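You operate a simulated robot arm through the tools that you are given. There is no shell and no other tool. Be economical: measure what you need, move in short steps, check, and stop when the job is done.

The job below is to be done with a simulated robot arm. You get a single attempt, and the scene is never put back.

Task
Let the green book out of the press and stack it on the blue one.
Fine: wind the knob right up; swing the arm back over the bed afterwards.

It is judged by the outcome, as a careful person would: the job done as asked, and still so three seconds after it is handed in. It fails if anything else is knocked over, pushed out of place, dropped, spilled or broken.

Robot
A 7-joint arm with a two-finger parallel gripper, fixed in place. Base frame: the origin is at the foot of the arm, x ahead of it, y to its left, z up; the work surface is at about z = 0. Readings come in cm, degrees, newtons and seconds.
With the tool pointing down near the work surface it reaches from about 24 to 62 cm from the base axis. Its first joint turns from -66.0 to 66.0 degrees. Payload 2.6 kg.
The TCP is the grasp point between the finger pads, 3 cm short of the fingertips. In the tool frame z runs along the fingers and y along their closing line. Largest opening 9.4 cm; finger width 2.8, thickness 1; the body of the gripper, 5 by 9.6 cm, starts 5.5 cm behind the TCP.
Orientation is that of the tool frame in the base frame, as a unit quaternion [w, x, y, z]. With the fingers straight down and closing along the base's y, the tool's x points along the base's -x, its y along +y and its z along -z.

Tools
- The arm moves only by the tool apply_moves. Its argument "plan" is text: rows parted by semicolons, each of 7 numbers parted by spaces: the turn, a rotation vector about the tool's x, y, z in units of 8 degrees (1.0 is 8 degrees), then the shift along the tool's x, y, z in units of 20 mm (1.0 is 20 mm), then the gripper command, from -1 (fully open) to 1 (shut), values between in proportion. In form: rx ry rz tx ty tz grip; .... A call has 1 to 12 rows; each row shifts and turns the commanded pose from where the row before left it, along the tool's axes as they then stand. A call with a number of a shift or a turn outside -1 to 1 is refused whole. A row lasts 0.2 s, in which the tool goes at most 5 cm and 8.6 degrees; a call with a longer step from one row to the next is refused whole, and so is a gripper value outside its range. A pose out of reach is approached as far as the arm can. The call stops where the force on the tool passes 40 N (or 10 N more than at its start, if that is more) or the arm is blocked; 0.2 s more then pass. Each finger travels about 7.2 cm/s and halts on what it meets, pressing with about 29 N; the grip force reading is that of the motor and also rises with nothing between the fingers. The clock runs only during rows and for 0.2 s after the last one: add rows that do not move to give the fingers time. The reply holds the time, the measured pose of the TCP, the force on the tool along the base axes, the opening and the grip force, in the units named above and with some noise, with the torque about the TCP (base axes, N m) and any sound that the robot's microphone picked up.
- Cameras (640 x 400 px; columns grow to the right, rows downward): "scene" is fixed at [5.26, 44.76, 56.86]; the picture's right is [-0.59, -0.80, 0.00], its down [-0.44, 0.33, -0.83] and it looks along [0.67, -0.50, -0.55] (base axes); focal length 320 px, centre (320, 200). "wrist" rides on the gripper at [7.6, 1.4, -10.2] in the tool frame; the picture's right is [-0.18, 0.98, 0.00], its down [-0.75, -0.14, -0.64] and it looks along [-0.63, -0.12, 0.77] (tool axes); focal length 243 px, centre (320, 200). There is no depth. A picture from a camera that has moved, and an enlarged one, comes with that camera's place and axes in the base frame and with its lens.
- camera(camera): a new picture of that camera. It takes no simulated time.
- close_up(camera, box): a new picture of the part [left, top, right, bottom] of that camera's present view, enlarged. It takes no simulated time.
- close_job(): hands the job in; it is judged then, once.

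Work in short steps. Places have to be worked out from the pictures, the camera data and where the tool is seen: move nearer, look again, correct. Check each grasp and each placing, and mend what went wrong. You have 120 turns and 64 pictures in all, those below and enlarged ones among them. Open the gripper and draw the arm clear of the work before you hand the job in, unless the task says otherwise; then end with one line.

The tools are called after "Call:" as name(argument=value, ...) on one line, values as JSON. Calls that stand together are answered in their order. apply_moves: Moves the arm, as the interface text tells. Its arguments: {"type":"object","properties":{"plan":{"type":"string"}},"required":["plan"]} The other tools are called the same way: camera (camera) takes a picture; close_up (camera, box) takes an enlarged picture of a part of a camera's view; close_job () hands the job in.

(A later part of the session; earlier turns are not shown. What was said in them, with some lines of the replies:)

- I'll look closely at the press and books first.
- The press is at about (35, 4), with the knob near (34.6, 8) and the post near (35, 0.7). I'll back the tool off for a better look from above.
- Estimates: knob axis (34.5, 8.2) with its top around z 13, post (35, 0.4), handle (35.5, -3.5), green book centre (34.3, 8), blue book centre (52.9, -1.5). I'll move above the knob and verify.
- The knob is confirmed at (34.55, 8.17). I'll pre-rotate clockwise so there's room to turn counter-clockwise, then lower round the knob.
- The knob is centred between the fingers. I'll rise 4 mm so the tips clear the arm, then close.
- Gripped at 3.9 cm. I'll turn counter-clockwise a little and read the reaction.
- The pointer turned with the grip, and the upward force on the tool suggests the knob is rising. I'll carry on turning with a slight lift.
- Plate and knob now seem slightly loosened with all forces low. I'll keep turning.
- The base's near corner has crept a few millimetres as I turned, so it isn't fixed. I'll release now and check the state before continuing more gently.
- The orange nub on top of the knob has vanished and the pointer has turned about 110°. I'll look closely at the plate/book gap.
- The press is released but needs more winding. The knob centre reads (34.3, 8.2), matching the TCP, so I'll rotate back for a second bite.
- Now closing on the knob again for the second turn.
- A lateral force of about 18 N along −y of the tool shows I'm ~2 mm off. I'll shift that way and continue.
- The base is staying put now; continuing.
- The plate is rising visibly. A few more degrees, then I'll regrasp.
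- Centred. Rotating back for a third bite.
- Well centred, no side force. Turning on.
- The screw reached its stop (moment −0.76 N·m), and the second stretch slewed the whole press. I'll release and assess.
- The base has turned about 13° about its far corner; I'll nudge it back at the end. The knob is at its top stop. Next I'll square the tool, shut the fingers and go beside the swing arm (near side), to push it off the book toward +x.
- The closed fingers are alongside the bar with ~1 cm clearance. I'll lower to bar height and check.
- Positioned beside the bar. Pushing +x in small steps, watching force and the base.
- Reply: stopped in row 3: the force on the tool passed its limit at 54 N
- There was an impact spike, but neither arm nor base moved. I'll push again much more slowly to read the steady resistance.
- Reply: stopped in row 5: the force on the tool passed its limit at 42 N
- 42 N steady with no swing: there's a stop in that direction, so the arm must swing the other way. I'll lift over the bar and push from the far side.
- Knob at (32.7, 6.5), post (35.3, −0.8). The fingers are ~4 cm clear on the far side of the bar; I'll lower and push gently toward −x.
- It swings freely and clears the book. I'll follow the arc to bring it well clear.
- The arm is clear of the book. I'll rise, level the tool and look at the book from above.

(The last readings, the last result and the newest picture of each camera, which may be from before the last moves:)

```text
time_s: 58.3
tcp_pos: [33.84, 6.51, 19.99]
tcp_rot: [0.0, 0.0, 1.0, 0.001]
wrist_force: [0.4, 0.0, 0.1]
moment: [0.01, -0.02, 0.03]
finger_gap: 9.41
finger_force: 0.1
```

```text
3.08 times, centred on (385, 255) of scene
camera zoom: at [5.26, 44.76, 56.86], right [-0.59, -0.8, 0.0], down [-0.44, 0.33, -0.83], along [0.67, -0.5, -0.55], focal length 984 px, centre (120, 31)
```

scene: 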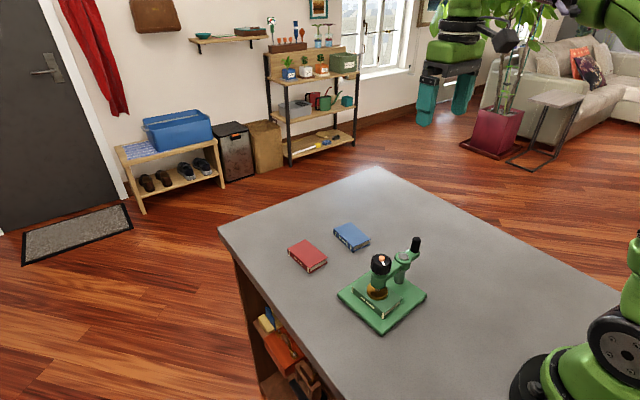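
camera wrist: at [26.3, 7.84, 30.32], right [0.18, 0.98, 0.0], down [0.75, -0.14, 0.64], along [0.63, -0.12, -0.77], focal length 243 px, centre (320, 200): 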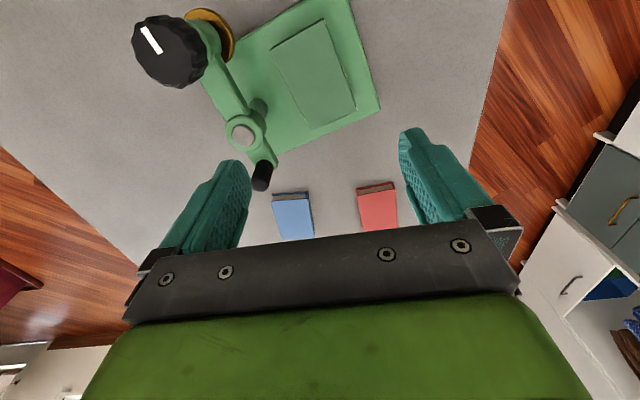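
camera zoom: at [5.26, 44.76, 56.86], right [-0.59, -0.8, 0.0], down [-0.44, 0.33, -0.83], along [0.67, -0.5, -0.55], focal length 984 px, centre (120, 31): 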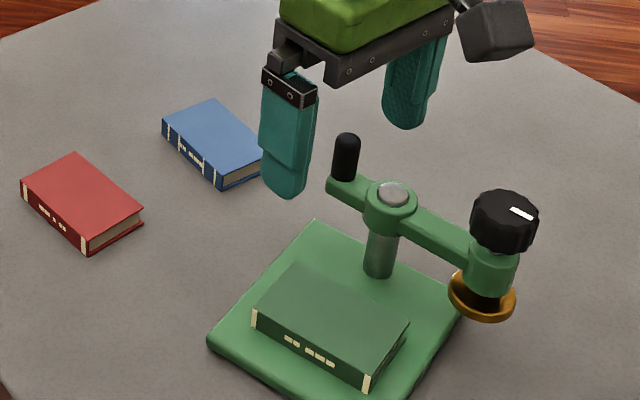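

Book centre ≈ (33.0, 6.1), turned 13.5° ccw, 8.8 × 5.5 cm, top near z 3.2. I'll align, narrow the opening to 7.5 cm to clear the post cap, and descend part-way.

Call:
apply_moves(plan="0 0 0 0.42 -0.18 0 -0.6;0 0 -0.85 0 0 0 -0.6;0 0 -0.85 0 0 0 -0.6;0 0 0 0 0 1 -0.6;0 0 0 0 0 1 -0.6;0 0 0 0 0 1 -0.6;0 0 0 0 0 1 -0.6;0 0 0 0 0 1 -0.6;0 0 0 0 0 1 -0.6;0 0 0 0 0 0 -0.6")

Call:
camera(camera="wrist")

Call:
close_up(camera="scene", box=[320, 190, 450, 320])

```text
time_s: 60.5
tcp_pos: [32.96, 6.1, 7.93]
tcp_rot: [0.0, -0.118, 0.993, 0.001]
wrist_force: [0.4, -0.3, 0.1]
moment: [0.01, 0.0, 0.03]
finger_gap: 7.52
finger_force: 0.0
```

```text
25 pictures are left
camera wrist: at [25.31, 5.58, 18.22], right [-0.05, 1.0, 0.0], down [0.76, 0.04, 0.64], along [0.64, 0.04, -0.77], focal length 243 px, centre (320, 200)
```

wrist: 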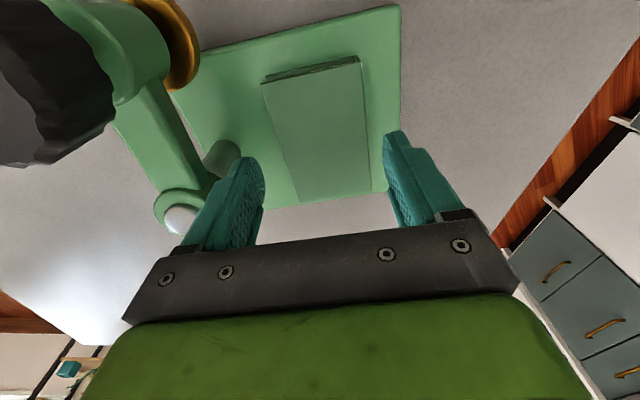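

```text
3.08 times, centred on (385, 255) of scene
camera zoom: at [5.26, 44.76, 56.86], right [-0.59, -0.8, 0.0], down [-0.44, 0.33, -0.83], along [0.67, -0.5, -0.55], focal length 984 px, centre (120, 31)
```

zoom: 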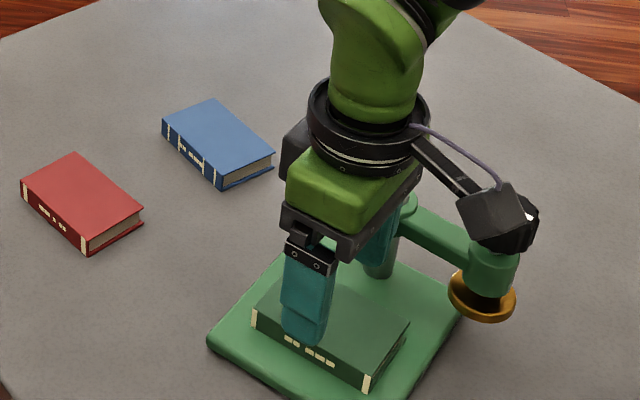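

Alignment is good, needing only ~2.5 mm along +y. I'll shift, lower to z 4.6 and close on the book.

Call:
apply_moves(plan="0 0 0 0 0.12 0.4 -0.6;0 0 0 0 0 0.5 -0.6;0 0 0 0 0 0.5 -0.6;0 0 0 0 0 0.25 -0.6;0 0 0 0 0 0 -0.6;0 0 0 0 0 0 1;0 0 0 0 0 0 1;0 0 0 0 0 0 1")

Call:
close_up(camera="scene", box=[340, 230, 430, 320])

```text
time_s: 62.3
tcp_pos: [33.11, 6.33, 4.68]
tcp_rot: [0.001, -0.119, 0.993, 0.002]
wrist_force: [0.0, 0.5, 0.2]
moment: [0.0, -0.03, 0.01]
finger_gap: 5.74
finger_force: 29.4
```

```text
4.44 times, centred on (385, 275) of scene
camera zoom: at [5.26, 44.76, 56.86], right [-0.59, -0.8, 0.0], down [-0.44, 0.33, -0.83], along [0.67, -0.5, -0.55], focal length 1421 px, centre (31, -133)
```

zoom: 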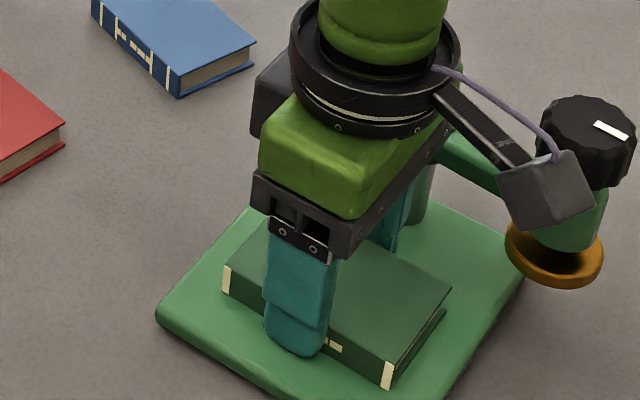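

The book is gripped at 5.74 cm. Lifting straight up.

Call:
apply_moves(plan="0 0 0 0 0 -0.3 1;0 0 0 0 0 -0.5 1;0 0 0 0 0 -0.8 1;0 0 0 0 0 -1 1;0 0 0 0 0 -1 1;0 0 0 0 0 -1 1;0 0 0 0 0 -1 1;0 0 0 0 0 -0.5 1;0 0 0 0 0 0 1")

Call:
camera(camera="scene")

```text
time_s: 64.3
tcp_pos: [32.93, 6.33, 16.84]
tcp_rot: [0.001, -0.119, 0.993, 0.001]
wrist_force: [-0.3, 0.2, -1.4]
moment: [0.0, 0.03, 0.02]
finger_gap: 5.73
finger_force: 29.1
```

```text
22 pictures are left
```

scene: 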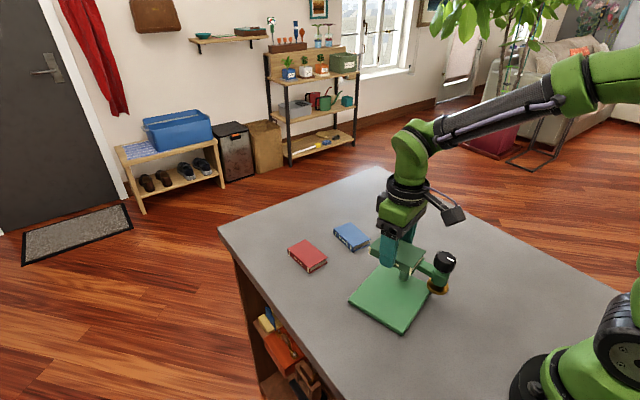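

Book held firmly. Blue book centre ≈ (53.1, −1.6), turned −6°. I'll rotate to match and carry it over at height.

Call:
apply_moves(plan="0 0 0.85 0 0 0 1;0 0 0.8 0 0 0 1;0 0 0.8 0 0 0 1;0 0 0 0 0 0 1")

Call:
apply_moves(plan="0 0 0 -0.85 -0.24 0 1;0 0 0 -0.85 -0.24 0 1;0 0 0 -0.85 -0.24 0 1;0 0 0 -0.85 -0.24 0 1;0 0 0 -0.85 -0.24 0 1;0 0 0 -0.85 -0.24 0 1;0 0 0 -0.85 -0.24 0 1;0 0 0 -0.85 -0.24 0 1;0 0 0 -0.85 -0.24 0 1;0 0 0 -0.85 -0.24 0 1;0 0 0 -0.85 -0.24 0 1;0 0 0 -0.85 -0.24 0 1")

Call:
camera(camera="wrist")

Call:
close_up(camera="scene", box=[280, 160, 420, 300])

```text
time_s: 65.3
tcp_pos: [32.97, 6.28, 16.88]
tcp_rot: [0.001, 0.053, 0.999, 0.0]
wrist_force: [0.0, -0.5, -0.9]
moment: [-0.02, 0.01, -0.03]
finger_gap: 5.67
finger_force: 28.7
```

```text
time_s: 67.9
tcp_pos: [52.58, -1.46, 16.86]
tcp_rot: [0.001, 0.052, 0.999, 0.001]
wrist_force: [0.1, -0.4, -1.4]
moment: [0.01, 0.02, 0.01]
finger_gap: 5.72
finger_force: 29.1
```

```text
21 pictures are left
camera wrist: at [45.23, 0.62, 27.18], right [0.29, 0.96, 0.0], down [0.73, -0.22, 0.64], along [0.62, -0.18, -0.77], focal length 243 px, centre (320, 200)
```

wrist: 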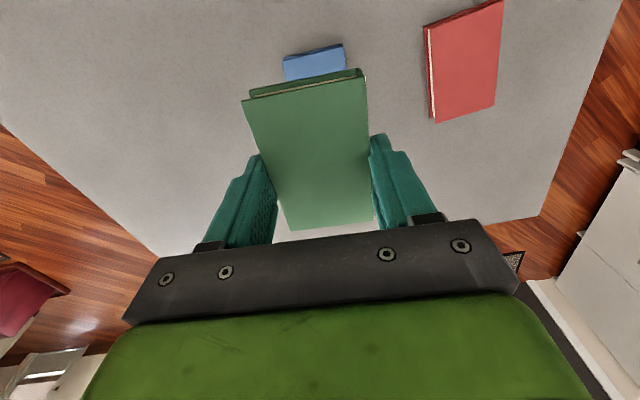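

```text
2.86 times, centred on (350, 230) of scene
camera zoom: at [5.26, 44.76, 56.86], right [-0.59, -0.8, 0.0], down [-0.44, 0.33, -0.83], along [0.67, -0.5, -0.55], focal length 914 px, centre (234, 114)
```

zoom: 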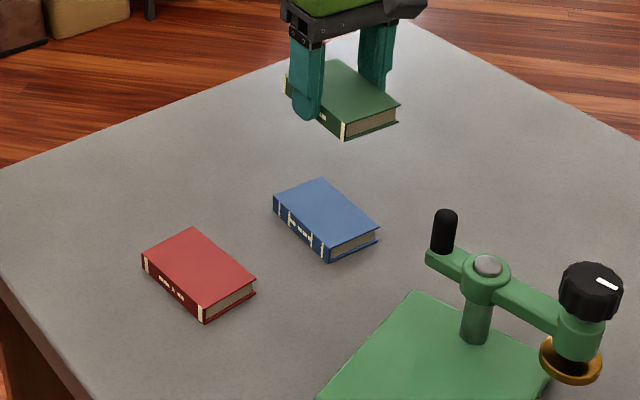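

The held book is centred on the TCP. Blue centre refined to (53.2, −1.5), so I'll shift 7 mm forward, descend, then check.

Call:
apply_moves(plan="0 0 0 -0.35 0 0.5 1;0 0 0 0 0 1 1;0 0 0 0 0 1 1;0 0 0 0 0 1 1;0 0 0 0 0 1 1;0 0 0 0 0 0.4 1;0 0 0 0 0 0 1")

Call:
close_up(camera="scene", box=[310, 190, 390, 270])

Call:
camera(camera="wrist")

```text
time_s: 69.5
tcp_pos: [53.34, -1.41, 7.03]
tcp_rot: [-0.001, 0.052, 0.999, 0.001]
wrist_force: [-0.3, -0.9, -0.4]
moment: [-0.02, -0.03, -0.02]
finger_gap: 5.7
finger_force: 29.3
```

```text
5.00 times, centred on (350, 230) of scene
camera zoom: at [5.26, 44.76, 56.86], right [-0.59, -0.8, 0.0], down [-0.44, 0.33, -0.83], along [0.67, -0.5, -0.55], focal length 1599 px, centre (170, 50)
```

zoom: 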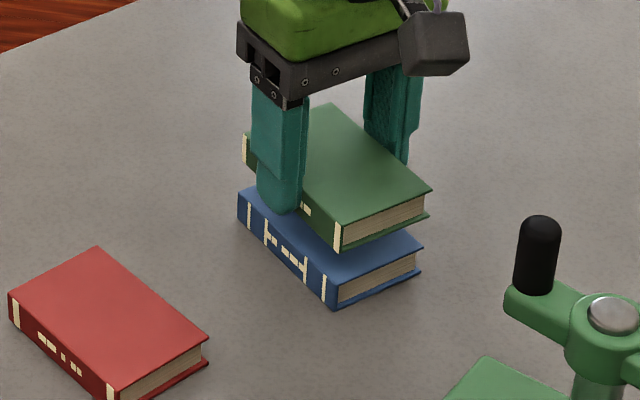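

```text
18 pictures are left
camera wrist: at [45.93, 0.61, 17.35], right [0.29, 0.96, 0.0], down [0.73, -0.22, 0.64], along [0.62, -0.18, -0.77], focal length 243 px, centre (320, 200)
```

wrist: 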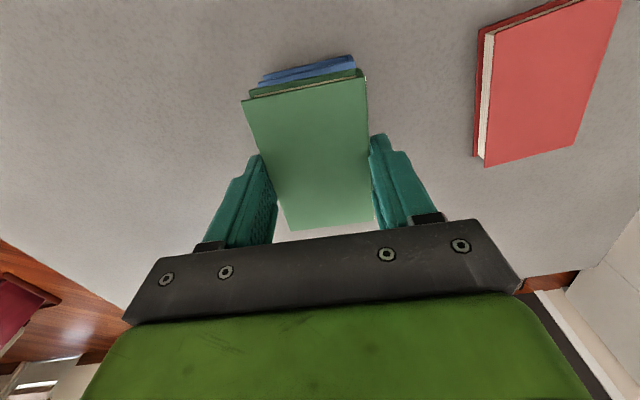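

Aligned within ~2.5 mm, gap about 2 cm. I'll trim the position and lower slowly to contact.

Call:
apply_moves(plan="0 0 0 -0.06 0.1 0.3 1;0 0 0 0 0 0.3 1;0 0 0 0 0 0.15 1;0 0 0 0 0 0.05 1;0 0 0 0 0 0.05 1;0 0 0 0 0 0 1")

Call:
close_up(camera="scene", box=[310, 190, 390, 270])

```text
time_s: 70.9
tcp_pos: [53.41, -1.45, 5.47]
tcp_rot: [0.001, 0.052, 0.999, 0.001]
wrist_force: [0.3, -0.6, -0.4]
moment: [0.01, 0.04, 0.03]
finger_gap: 5.69
finger_force: 28.9
```

```text
5.00 times, centred on (350, 230) of scene
camera zoom: at [5.26, 44.76, 56.86], right [-0.59, -0.8, 0.0], down [-0.44, 0.33, -0.83], along [0.67, -0.5, -0.55], focal length 1599 px, centre (170, 50)
```

zoom: 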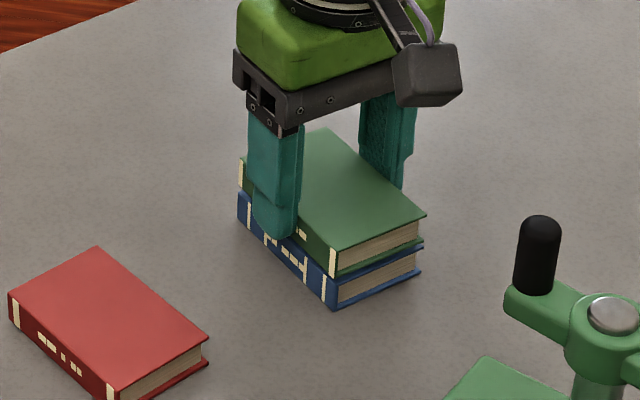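

Very well aligned, with only a few millimetres left. Feeling down for contact.

Call:
apply_moves(plan="0 0 0 0 0 0.05 1;0 0 0 0 0 0.05 1;0 0 0 0 0 0.04 1;0 0 0 0 0 0 1")

```text
time_s: 71.9
tcp_pos: [53.49, -1.39, 5.25]
tcp_rot: [0.001, 0.052, 0.999, 0.001]
wrist_force: [0.2, 0.2, -0.7]
moment: [0.01, 0.02, -0.01]
finger_gap: 5.73
finger_force: 29.0
```

Call:
apply_moves(plan="0 0 0 0 0 0.04 1;0 0 0 0 0 0.04 1;0 0 0 0 0 0.04 1;0 0 0 0 0 0 1")

```text
time_s: 72.9
tcp_pos: [53.48, -1.41, 4.9]
tcp_rot: [0.002, 0.053, 0.999, 0.0]
wrist_force: [-2.4, -0.2, 8.6]
moment: [-0.06, 0.04, -0.07]
finger_gap: 5.73
finger_force: 29.3
```

Contact at z 4.9. Opening and rising.

Call:
apply_moves(plan="0 0 0 0 0 -0.03 1;0 0 0 0 0 0 -0.5;0 0 0 0 0 0 -0.5;0 0 0 0 0 0 -0.5;0 0 0 0 0 -0.5 -0.5;0 0 0 0 0 -1 -0.5;0 0 0 0 0 -1 -0.5;0 0 0 0 0 -1 -0.5;0 0 0 0 0 -1 -0.5;0 0 0 0 0 -1 -0.5;0 0 0 0 0 -1 -0.5;0 0 0 0 0 0 -0.5")

Call:
close_up(camera="scene", box=[280, 190, 460, 340])

Call:
camera(camera="wrist")

```text
time_s: 75.5
tcp_pos: [53.35, -1.54, 17.94]
tcp_rot: [0.0, 0.052, 0.999, 0.001]
wrist_force: [-0.6, 0.3, -0.3]
moment: [-0.04, -0.03, 0.02]
finger_gap: 7.03
finger_force: 0.1
```

```text
2.67 times, centred on (370, 265) of scene
camera zoom: at [5.26, 44.76, 56.86], right [-0.59, -0.8, 0.0], down [-0.44, 0.33, -0.83], along [0.67, -0.5, -0.55], focal length 853 px, centre (187, 27)
```

zoom: 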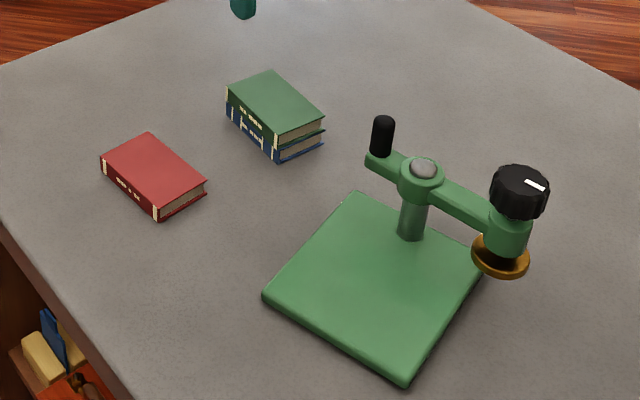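

```text
15 pictures are left
camera wrist: at [46.02, 0.55, 28.33], right [0.29, 0.96, 0.0], down [0.73, -0.22, 0.64], along [0.62, -0.18, -0.77], focal length 243 px, centre (320, 200)
```

wrist: 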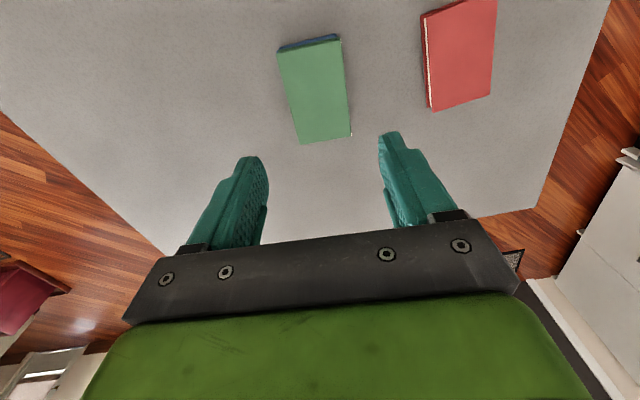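

Stacked neatly. Now I'll shut the fingers and travel to the −y side of the swung-out bar to bring it back over the bed.

Call:
apply_moves(plan="0 0 -0.75 0 0 -1 0.5;0 0 0 0 0 0 1;0 0 0 0 0 0 1")

Call:
apply_moves(plan="0 0 0 0.92 -0.17 0 1;0 0 0 0.92 -0.17 0 1;0 0 0 0.92 -0.17 0 1;0 0 0 0.92 -0.17 0 1;0 0 0 0.92 -0.17 0 1;0 0 0 0.92 -0.17 0 1;0 0 0 0.92 -0.17 0 1;0 0 0 0.92 -0.17 0 1;0 0 0 0.92 -0.17 0 1;0 0 0 0.92 -0.17 0 1;0 0 0 0.92 -0.17 0 1;0 0 0 0.92 -0.17 0 1")

Call:
camera(camera="wrist")

```text
time_s: 76.3
tcp_pos: [53.43, -1.56, 20.12]
tcp_rot: [0.001, 0.0, 1.0, 0.001]
wrist_force: [-0.3, 0.0, 0.4]
moment: [0.0, 0.03, 0.02]
finger_gap: 0.02
finger_force: 29.7
```

```text
time_s: 78.9
tcp_pos: [31.31, -5.61, 19.77]
tcp_rot: [0.0, 0.001, 1.0, 0.0]
wrist_force: [0.0, -0.5, -0.2]
moment: [0.04, 0.0, 0.03]
finger_gap: 0.0
finger_force: 28.9
```

```text
14 pictures are left
camera wrist: at [23.71, -4.31, 30.21], right [0.18, 0.98, 0.0], down [0.75, -0.14, 0.64], along [0.63, -0.12, -0.77], focal length 243 px, centre (320, 200)
```

wrist: 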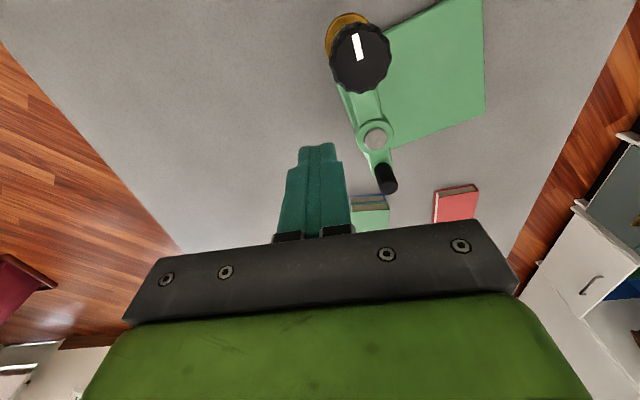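

Clear beside the bar (arm now at azimuth ~190°). Lowering, then moving in to contact.

Call:
apply_moves(plan="0 0 0 0 0 1 1;0 0 0 0 0 1 1;0 0 0 0 0 1 1;0 0 0 0 0 1 1;0 0 0 0 0 1 1;0 0 0 0.05 0.15 0 1;0 0 0 0.05 0.15 0 1;0 0 0 0.05 0.15 0 1;0 0 0 0.05 0.15 0 1;0 0 0 0.03 0.15 0 1;0 0 0 0.03 0.15 0 1;0 0 0 0 0 0 1")

Call:
close_up(camera="scene", box=[320, 190, 460, 330])

```text
time_s: 81.5
tcp_pos: [30.83, -3.72, 9.93]
tcp_rot: [0.001, 0.001, 1.0, 0.001]
wrist_force: [-0.1, -0.8, -0.1]
moment: [-0.07, 0.01, 0.02]
finger_gap: 0.0
finger_force: 28.9
```

```text
2.86 times, centred on (390, 260) of scene
camera zoom: at [5.26, 44.76, 56.86], right [-0.59, -0.8, 0.0], down [-0.44, 0.33, -0.83], along [0.67, -0.5, -0.55], focal length 914 px, centre (120, 29)
```

zoom: 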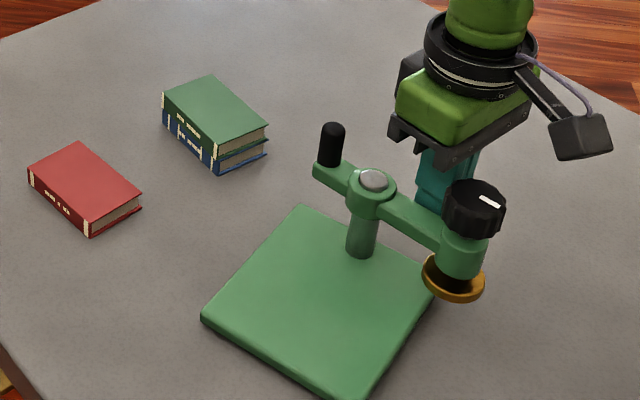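

Call:
apply_moves(plan="0 0 0 0.04 0.14 0 1;0 0 0 0.04 0.14 0 1;0 0 0 0.04 0.14 0 1;0 0 0 0.04 0.14 0 1;0 0 0 0.04 0.14 0 1;0 0 0 0.04 0.14 0 1;0 0 0 0.02 0.14 0 1;0 0 0 0.02 0.14 0 1;0 0 0 0 0.16 0 1;0 0 0 0 0.16 0 1;0 0 0 0 0.16 0 1;0 0 0 0 0.16 0 1")

Call:
close_up(camera="scene", box=[320, 190, 460, 330])

```text
time_s: 84.1
tcp_pos: [30.32, -0.09, 9.97]
tcp_rot: [0.001, -0.001, 1.0, 0.001]
wrist_force: [-0.9, -0.3, -0.6]
moment: [-0.07, 0.01, -0.03]
finger_gap: 0.0
finger_force: 29.1
```

```text
2.86 times, centred on (390, 260) of scene
camera zoom: at [5.26, 44.76, 56.86], right [-0.59, -0.8, 0.0], down [-0.44, 0.33, -0.83], along [0.67, -0.5, -0.55], focal length 914 px, centre (120, 29)
```

zoom: 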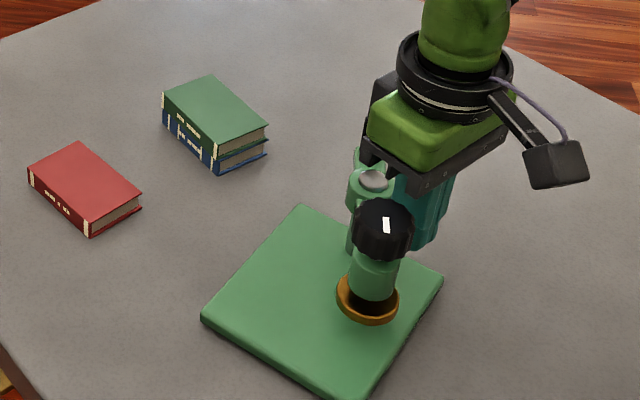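

Nearly there. A slow finish to the stop.

Call:
apply_moves(plan="0 0 0 -0.06 0.11 0 1;0 0 0 -0.06 0.11 0 1;0 0 0 -0.07 0.1 0 1;0 0 0 -0.07 0.1 0 1;0 0 0 -0.08 0.1 0 1;0 0 0 -0.08 0.09 0 1;0 0 0 -0.08 0.08 0 1;0 0 0 -0.06 0.06 0 1;0 0 0 0 0 0 1")

```text
time_s: 86.1
tcp_pos: [31.37, 1.31, 9.78]
tcp_rot: [0.001, 0.0, 1.0, 0.001]
wrist_force: [-1.5, -1.9, 2.8]
moment: [-0.01, 0.02, 0.0]
finger_gap: 0.0
finger_force: 29.0
```

Call:
apply_moves(plan="0 0 0 -0.04 0.01 0 1;0 0 0 -0.04 0.01 0 1;0 0 0 -0.04 0.01 0 1;0 0 0 -0.04 0.01 0 1")

Call:
close_up(camera="scene", box=[330, 230, 430, 340])

```text
time_s: 87.1
tcp_pos: [31.5, 1.32, 9.83]
tcp_rot: [-0.003, 0.002, 1.0, 0.0]
wrist_force: [-28.7, -10.4, 16.0]
moment: [-0.03, 0.23, 0.11]
finger_gap: 0.01
finger_force: 29.3
```

```text
3.64 times, centred on (380, 285) of scene
camera zoom: at [5.25, 44.76, 56.86], right [-0.59, -0.8, 0.0], down [-0.44, 0.33, -0.83], along [0.67, -0.5, -0.55], focal length 1163 px, centre (102, -109)
```

zoom: 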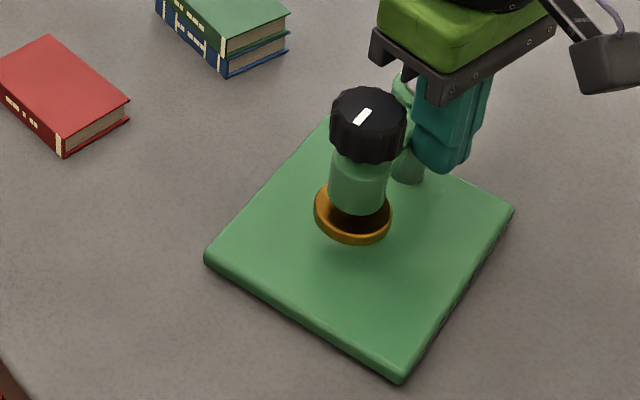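

The arm is back against its stop over the bed, plate raised, books stacked. The press base is still slewed ~13° and ~2 cm; I'll ease it back by pushing its −y edge near the near corner. First I back off, rise and go round.

Call:
apply_moves(plan="0 0 0 0.3 0 0 1;0 0 0 0.2 0 -1 1;0 0 0 0 0 -1 1;0 0 0 0 0 -1 1;0 0 0 0 0 -1 1;0 0 0 0 0 -1 1;0 0 0 0 -0.95 0 1;0 0 0 0 -0.95 0 1;0 0 0 0 -0.95 0 1;0 0 0 0 -0.95 0 1;0 0 0 0 -0.95 0 1;0 0 0 0 0 0 1")

Call:
camera(camera="wrist")

```text
time_s: 89.7
tcp_pos: [30.96, -8.16, 19.85]
tcp_rot: [0.001, 0.0, 1.0, 0.001]
wrist_force: [-0.3, 0.8, -0.5]
moment: [0.03, -0.01, -0.01]
finger_gap: 0.01
finger_force: 29.3
```

```text
10 pictures are left
camera wrist: at [23.34, -6.75, 30.17], right [0.18, 0.98, 0.0], down [0.75, -0.14, 0.64], along [0.63, -0.12, -0.77], focal length 243 px, centre (320, 200)
```

wrist: 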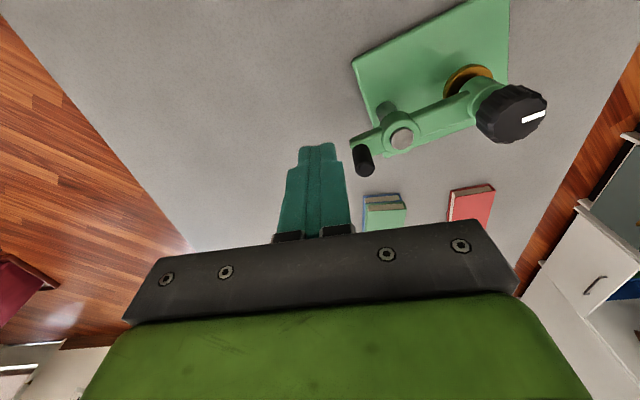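

Corner confirmed at (29.3, −4.4). Lowering beside the edge.

Call:
apply_moves(plan="0 0 0 0.2 0 1 1;0 0 0 0 0 1 1;0 0 0 0 0 1 1;0 0 0 0 0 1 1;0 0 0 0 0 1 1;0 0 0 0 0 1 1;0 0 0 0 0 1 1;0 0 0 0 0 0.6 1;0 0 0 0 0 0.4 1;0 0 0 0 0 0 1")

Call:
apply_moves(plan="0 0 0 0 0.15 0 1;0 0 0 0 0.15 0 1;0 0 0 0 0.15 0 1;0 0 0 0 0.15 0 1;0 0 0 0 0.15 0 1;0 0 0 0 0.15 0 1;0 0 0 0 0.1 0 1;0 0 0 0 0.1 0 1;0 0 0 0 0.1 0 1;0 0 0 0 0.1 0 1;0 0 0 0 0.1 0 1")

```text
time_s: 91.9
tcp_pos: [30.39, -8.1, 3.9]
tcp_rot: [0.001, 0.0, 1.0, 0.001]
wrist_force: [0.1, -0.5, 0.3]
moment: [0.01, 0.0, -0.01]
finger_gap: 0.0
finger_force: 28.6
```

```text
time_s: 94.3
tcp_pos: [30.41, -5.38, 3.89]
tcp_rot: [0.002, 0.0, 1.0, 0.001]
wrist_force: [0.3, -4.2, -1.6]
moment: [-0.13, -0.02, 0.04]
finger_gap: 0.0
finger_force: 28.9
```

Contact at y −5.4 as predicted. Now pushing +y slowly.

Call:
apply_moves(plan="0 0 0 0 0.08 0 1;0 0 0 0 0.08 0 1;0 0 0 0 0.08 0 1;0 0 0 0 0.08 0 1;0 0 0 0 0.08 0 1;0 0 0 0 0.08 0 1;0 0 0 0 0.08 0 1;0 0 0 0 0.08 0 1")

Call:
close_up(camera="scene", box=[330, 230, 430, 340])

```text
time_s: 96.1
tcp_pos: [30.32, -4.07, 3.85]
tcp_rot: [0.001, 0.001, 1.0, 0.0]
wrist_force: [-7.4, -25.4, 5.0]
moment: [-0.62, 0.28, 0.38]
finger_gap: 0.0
finger_force: 29.3
```

```text
3.64 times, centred on (380, 285) of scene
camera zoom: at [5.26, 44.76, 56.86], right [-0.59, -0.8, 0.0], down [-0.44, 0.33, -0.83], along [0.67, -0.5, -0.55], focal length 1163 px, centre (102, -109)
```

zoom: 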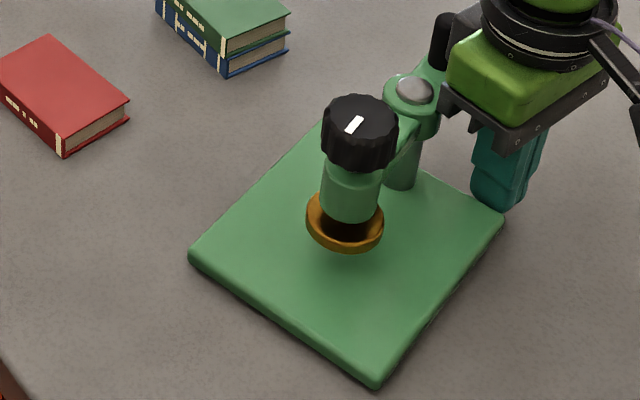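

It is turning back as hoped. Continuing ~1.5 cm.

Call:
apply_moves(plan="0 0 0 0 0.08 0 1;0 0 0 0 0.08 0 1;0 0 0 0 0.08 0 1;0 0 0 0 0.08 0 1;0 0 0 0 0.08 0 1;0 0 0 0 0.08 0 1;0 0 0 0 0.08 0 1;0 0 0 0 0.08 0 1;0 0 0 0 0.08 0 1")

Call:
close_up(camera="scene", box=[330, 230, 430, 340])

```text
time_s: 98.1
tcp_pos: [30.39, -2.72, 3.89]
tcp_rot: [0.001, 0.0, 1.0, -0.001]
wrist_force: [-8.6, -25.0, 5.4]
moment: [-0.59, 0.26, 0.4]
finger_gap: 0.0
finger_force: 29.0
```

```text
3.64 times, centred on (380, 285) of scene
camera zoom: at [5.26, 44.76, 56.86], right [-0.59, -0.8, 0.0], down [-0.44, 0.33, -0.83], along [0.67, -0.5, -0.55], focal length 1163 px, centre (102, -109)
```

zoom: 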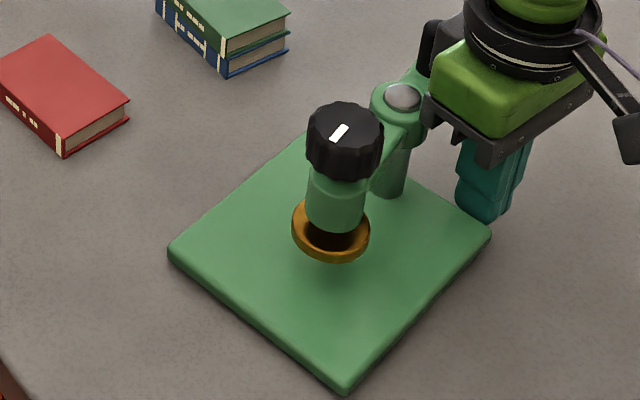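

Very near original at the R corner; remaining ~5°, needing the other near corner pushed ~1.1 cm in +x. I'll back off, go over and lower at the near edge.

Call:
apply_moves(plan="0 0 0 0 -0.5 0 1;0 0 0 0.3 0 -1 1;0 0 0 0 0 -1 1;0 0 0 0 0 -1 1;0 0 0 0 0 -1 1;0 0 0 0 0 -1 1;0 0 0 0 0 -1 1;0 0 0 0 0 -1 1;0 0 0 0 0 -1 1")

Call:
apply_moves(plan="0 0 0 0.33 0.89 0 1;0 0 0 0.33 0.89 0 1;0 0 0 0.33 0.89 0 1;0 0 0 0.33 0.89 0 1;0 0 0 0.33 0.89 0 1;0 0 0 0.33 0.89 0 1;0 0 0 0.33 0.89 0 1;0 0 0 0.33 0.89 0 1;0 0 0 0 0 0 1")

Call:
apply_moves(plan="0 0 0 0 0 1 1;0 0 0 0 0 1 1;0 0 0 0 0 1 1;0 0 0 0 0 1 1;0 0 0 0 0 1 1;0 0 0 0 0 1 1;0 0 0 0 0 1 1;0 0 0 0 0 1 1;0 0 0 0 0 0 1")

Call:
close_up(camera="scene", box=[320, 220, 450, 350])

```text
time_s: 100.1
tcp_pos: [29.67, -3.46, 20.06]
tcp_rot: [0.001, 0.0, 1.0, 0.001]
wrist_force: [0.0, -0.3, -0.9]
moment: [-0.02, 0.0, 0.01]
finger_gap: 0.0
finger_force: 28.8
```

```text
time_s: 102.1
tcp_pos: [24.41, 10.71, 20.02]
tcp_rot: [0.002, 0.0, 1.0, 0.0]
wrist_force: [-0.4, -0.3, -0.3]
moment: [0.03, -0.01, -0.01]
finger_gap: 0.0
finger_force: 28.9
```

```text
time_s: 104.1
tcp_pos: [24.43, 10.72, 3.91]
tcp_rot: [0.0, -0.001, 1.0, 0.001]
wrist_force: [-0.1, 0.8, -0.4]
moment: [0.03, 0.0, -0.01]
finger_gap: 0.03
finger_force: 28.8
```

```text
3.08 times, centred on (385, 285) of scene
camera zoom: at [5.26, 44.76, 56.86], right [-0.59, -0.8, 0.0], down [-0.44, 0.33, -0.83], along [0.67, -0.5, -0.55], focal length 984 px, centre (120, -62)
```

zoom: 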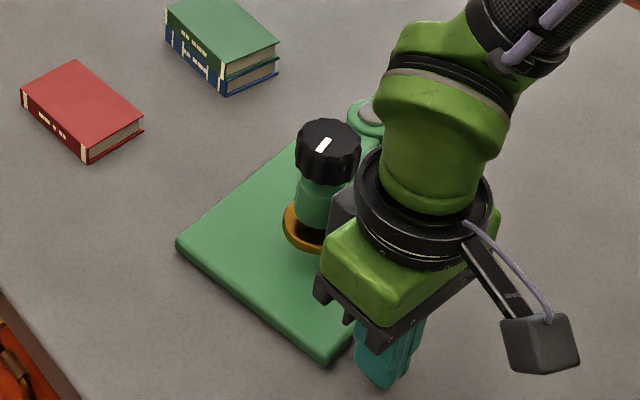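

In place, clear of the knob. Pushing +x slowly.

Call:
apply_moves(plan="0 0 0 -0.15 0 0 1;0 0 0 -0.15 0 0 1;0 0 0 -0.15 0 0 1;0 0 0 -0.15 0 0 1;0 0 0 -0.1 0 0 1;0 0 0 -0.1 0 0 1;0 0 0 -0.08 0 0 1;0 0 0 -0.08 0 0 1;0 0 0 -0.08 0 0 1")

```text
time_s: 105.4
tcp_pos: [25.31, 10.59, 3.91]
tcp_rot: [-0.007, 0.002, 1.0, -0.001]
wrist_force: [-1.5, 0.9, 1.8]
moment: [0.02, 0.02, 0.02]
finger_gap: 0.03
finger_force: 28.6
stopped in row 6: the force on the tool passed its limit at 44 N (the readings are from after the stop); the commanded pose is now the measured one
```

Stopped at 44 N on contact. I'll retry with finer steps.

Call:
apply_moves(plan="0 0 0 -0.03 0 0 1;0 0 0 -0.03 0 0 1;0 0 0 -0.03 0 0 1;0 0 0 -0.03 0 0 1;0 0 0 -0.03 0 0 1;0 0 0 -0.03 0 0 1;0 0 0 -0.03 0 0 1;0 0 0 -0.03 0 0 1")

Call:
close_up(camera="scene", box=[320, 220, 450, 350])

```text
time_s: 106.8
tcp_pos: [25.54, 10.63, 3.93]
tcp_rot: [-0.01, 0.001, 1.0, -0.002]
wrist_force: [-0.2, -0.4, 1.2]
moment: [0.02, 0.0, 0.0]
finger_gap: 0.02
finger_force: 28.9
stopped in row 6: the force on the tool passed its limit at 42 N (the readings are from after the stop); the commanded pose is now the measured one
```

```text
3.08 times, centred on (385, 285) of scene
camera zoom: at [5.26, 44.76, 56.86], right [-0.59, -0.8, 0.0], down [-0.44, 0.33, -0.83], along [0.67, -0.5, -0.55], focal length 984 px, centre (120, -62)
```

zoom: 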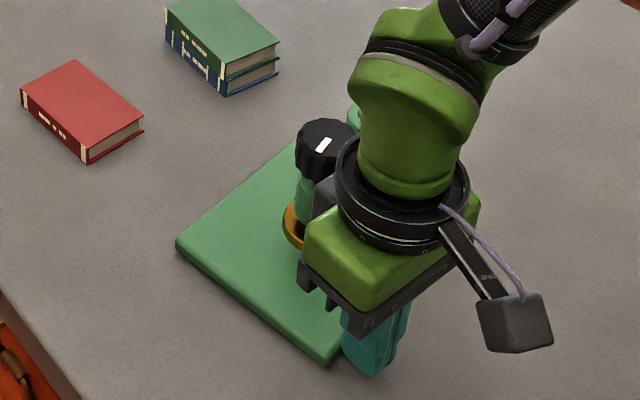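

The base doesn't yield here at the force limit, and it is within ~0.7 cm and 5° of where it stood, so I'll leave it. Backing off, rising clear and opening the gripper.

Call:
apply_moves(plan="0 0 0 0.3 0 0 1;0 0 0 0.2 0 -0.5 1;0 0 0 0 0 -1 1;0 0 0 0 0 -1 1;0 0 0 0 0 -1 1;0 0 0 0 0 -1 1;0 0 0 0 0 -1 1;0 0 0 0 0 -1 1;0 0 0 0 0 -1 1;0 0 0 0 0 -1 1;0 0 0 0 0 -1 -1;0 0 0 0 0 -1 -1")

Call:
apply_moves(plan="0 0 0 0 -1 -1 -1;0 0 0 0 -1 -1 -1;0 0 0 0 -1 -1 -1;0 0 0 0 -1 -1 -1;0 0 0 0 -1 -1 -1;0 0 0 0 -1 -1 -1;0 0 0 0 -1 0 -1;0 0 0 0 -1 0 -1;0 0 0 0 -1 0 -1;0 0 0 0 -1 0 -1;0 0 0 0 0 0 -1")

Call:
close_up(camera="scene", box=[280, 200, 450, 340])

Call:
close_up(camera="scene", box=[330, 230, 430, 340])

```text
time_s: 109.3
tcp_pos: [24.96, 10.8, 24.91]
tcp_rot: [-0.011, 0.001, 1.0, -0.001]
wrist_force: [-0.5, 0.6, -0.1]
moment: [-0.02, 0.02, -0.01]
finger_gap: 8.2
finger_force: 0.1
```

```text
time_s: 111.8
tcp_pos: [25.15, -9.22, 36.88]
tcp_rot: [-0.01, 0.001, 1.0, -0.002]
wrist_force: [-1.0, -0.2, 0.8]
moment: [0.01, 0.02, 0.03]
finger_gap: 9.4
finger_force: 0.0
```

```text
2.86 times, centred on (365, 270) of scene
camera zoom: at [5.26, 44.76, 56.86], right [-0.59, -0.8, 0.0], down [-0.44, 0.33, -0.83], along [0.67, -0.5, -0.55], focal length 914 px, centre (191, 0)
```

zoom: 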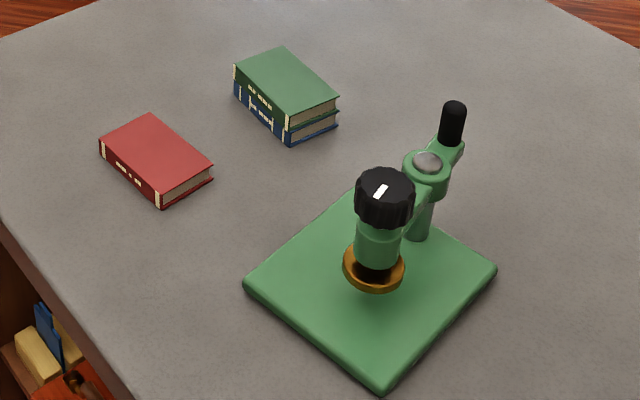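

```text
3.64 times, centred on (380, 285) of scene
camera zoom: at [5.26, 44.76, 56.86], right [-0.59, -0.8, 0.0], down [-0.44, 0.33, -0.83], along [0.67, -0.5, -0.55], focal length 1163 px, centre (102, -109)
```

zoom: 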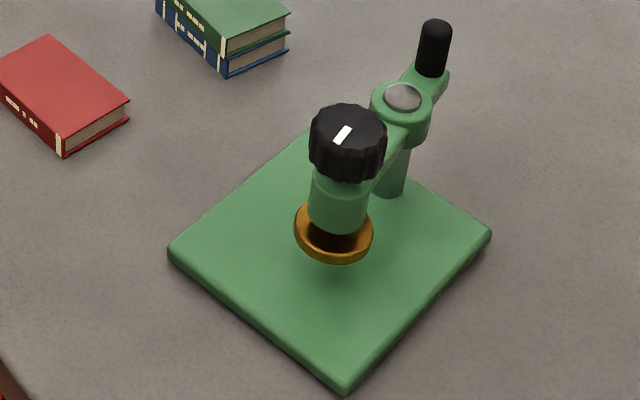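

The books are stacked squarely, the red book hasn't moved, the arm is back over the bed with the plate up, and the gripper is open and clear. Handing in.

Call:
close_job()

```text
The job is handed in.
```

The green book is out of the press and stacked squarely on the blue one, the knob is wound up to its stop and the arm is back over the bed; however, the press base slewed while I wound the knob, and I pushed it back only to within about 1 cm and 5° of where it stood.
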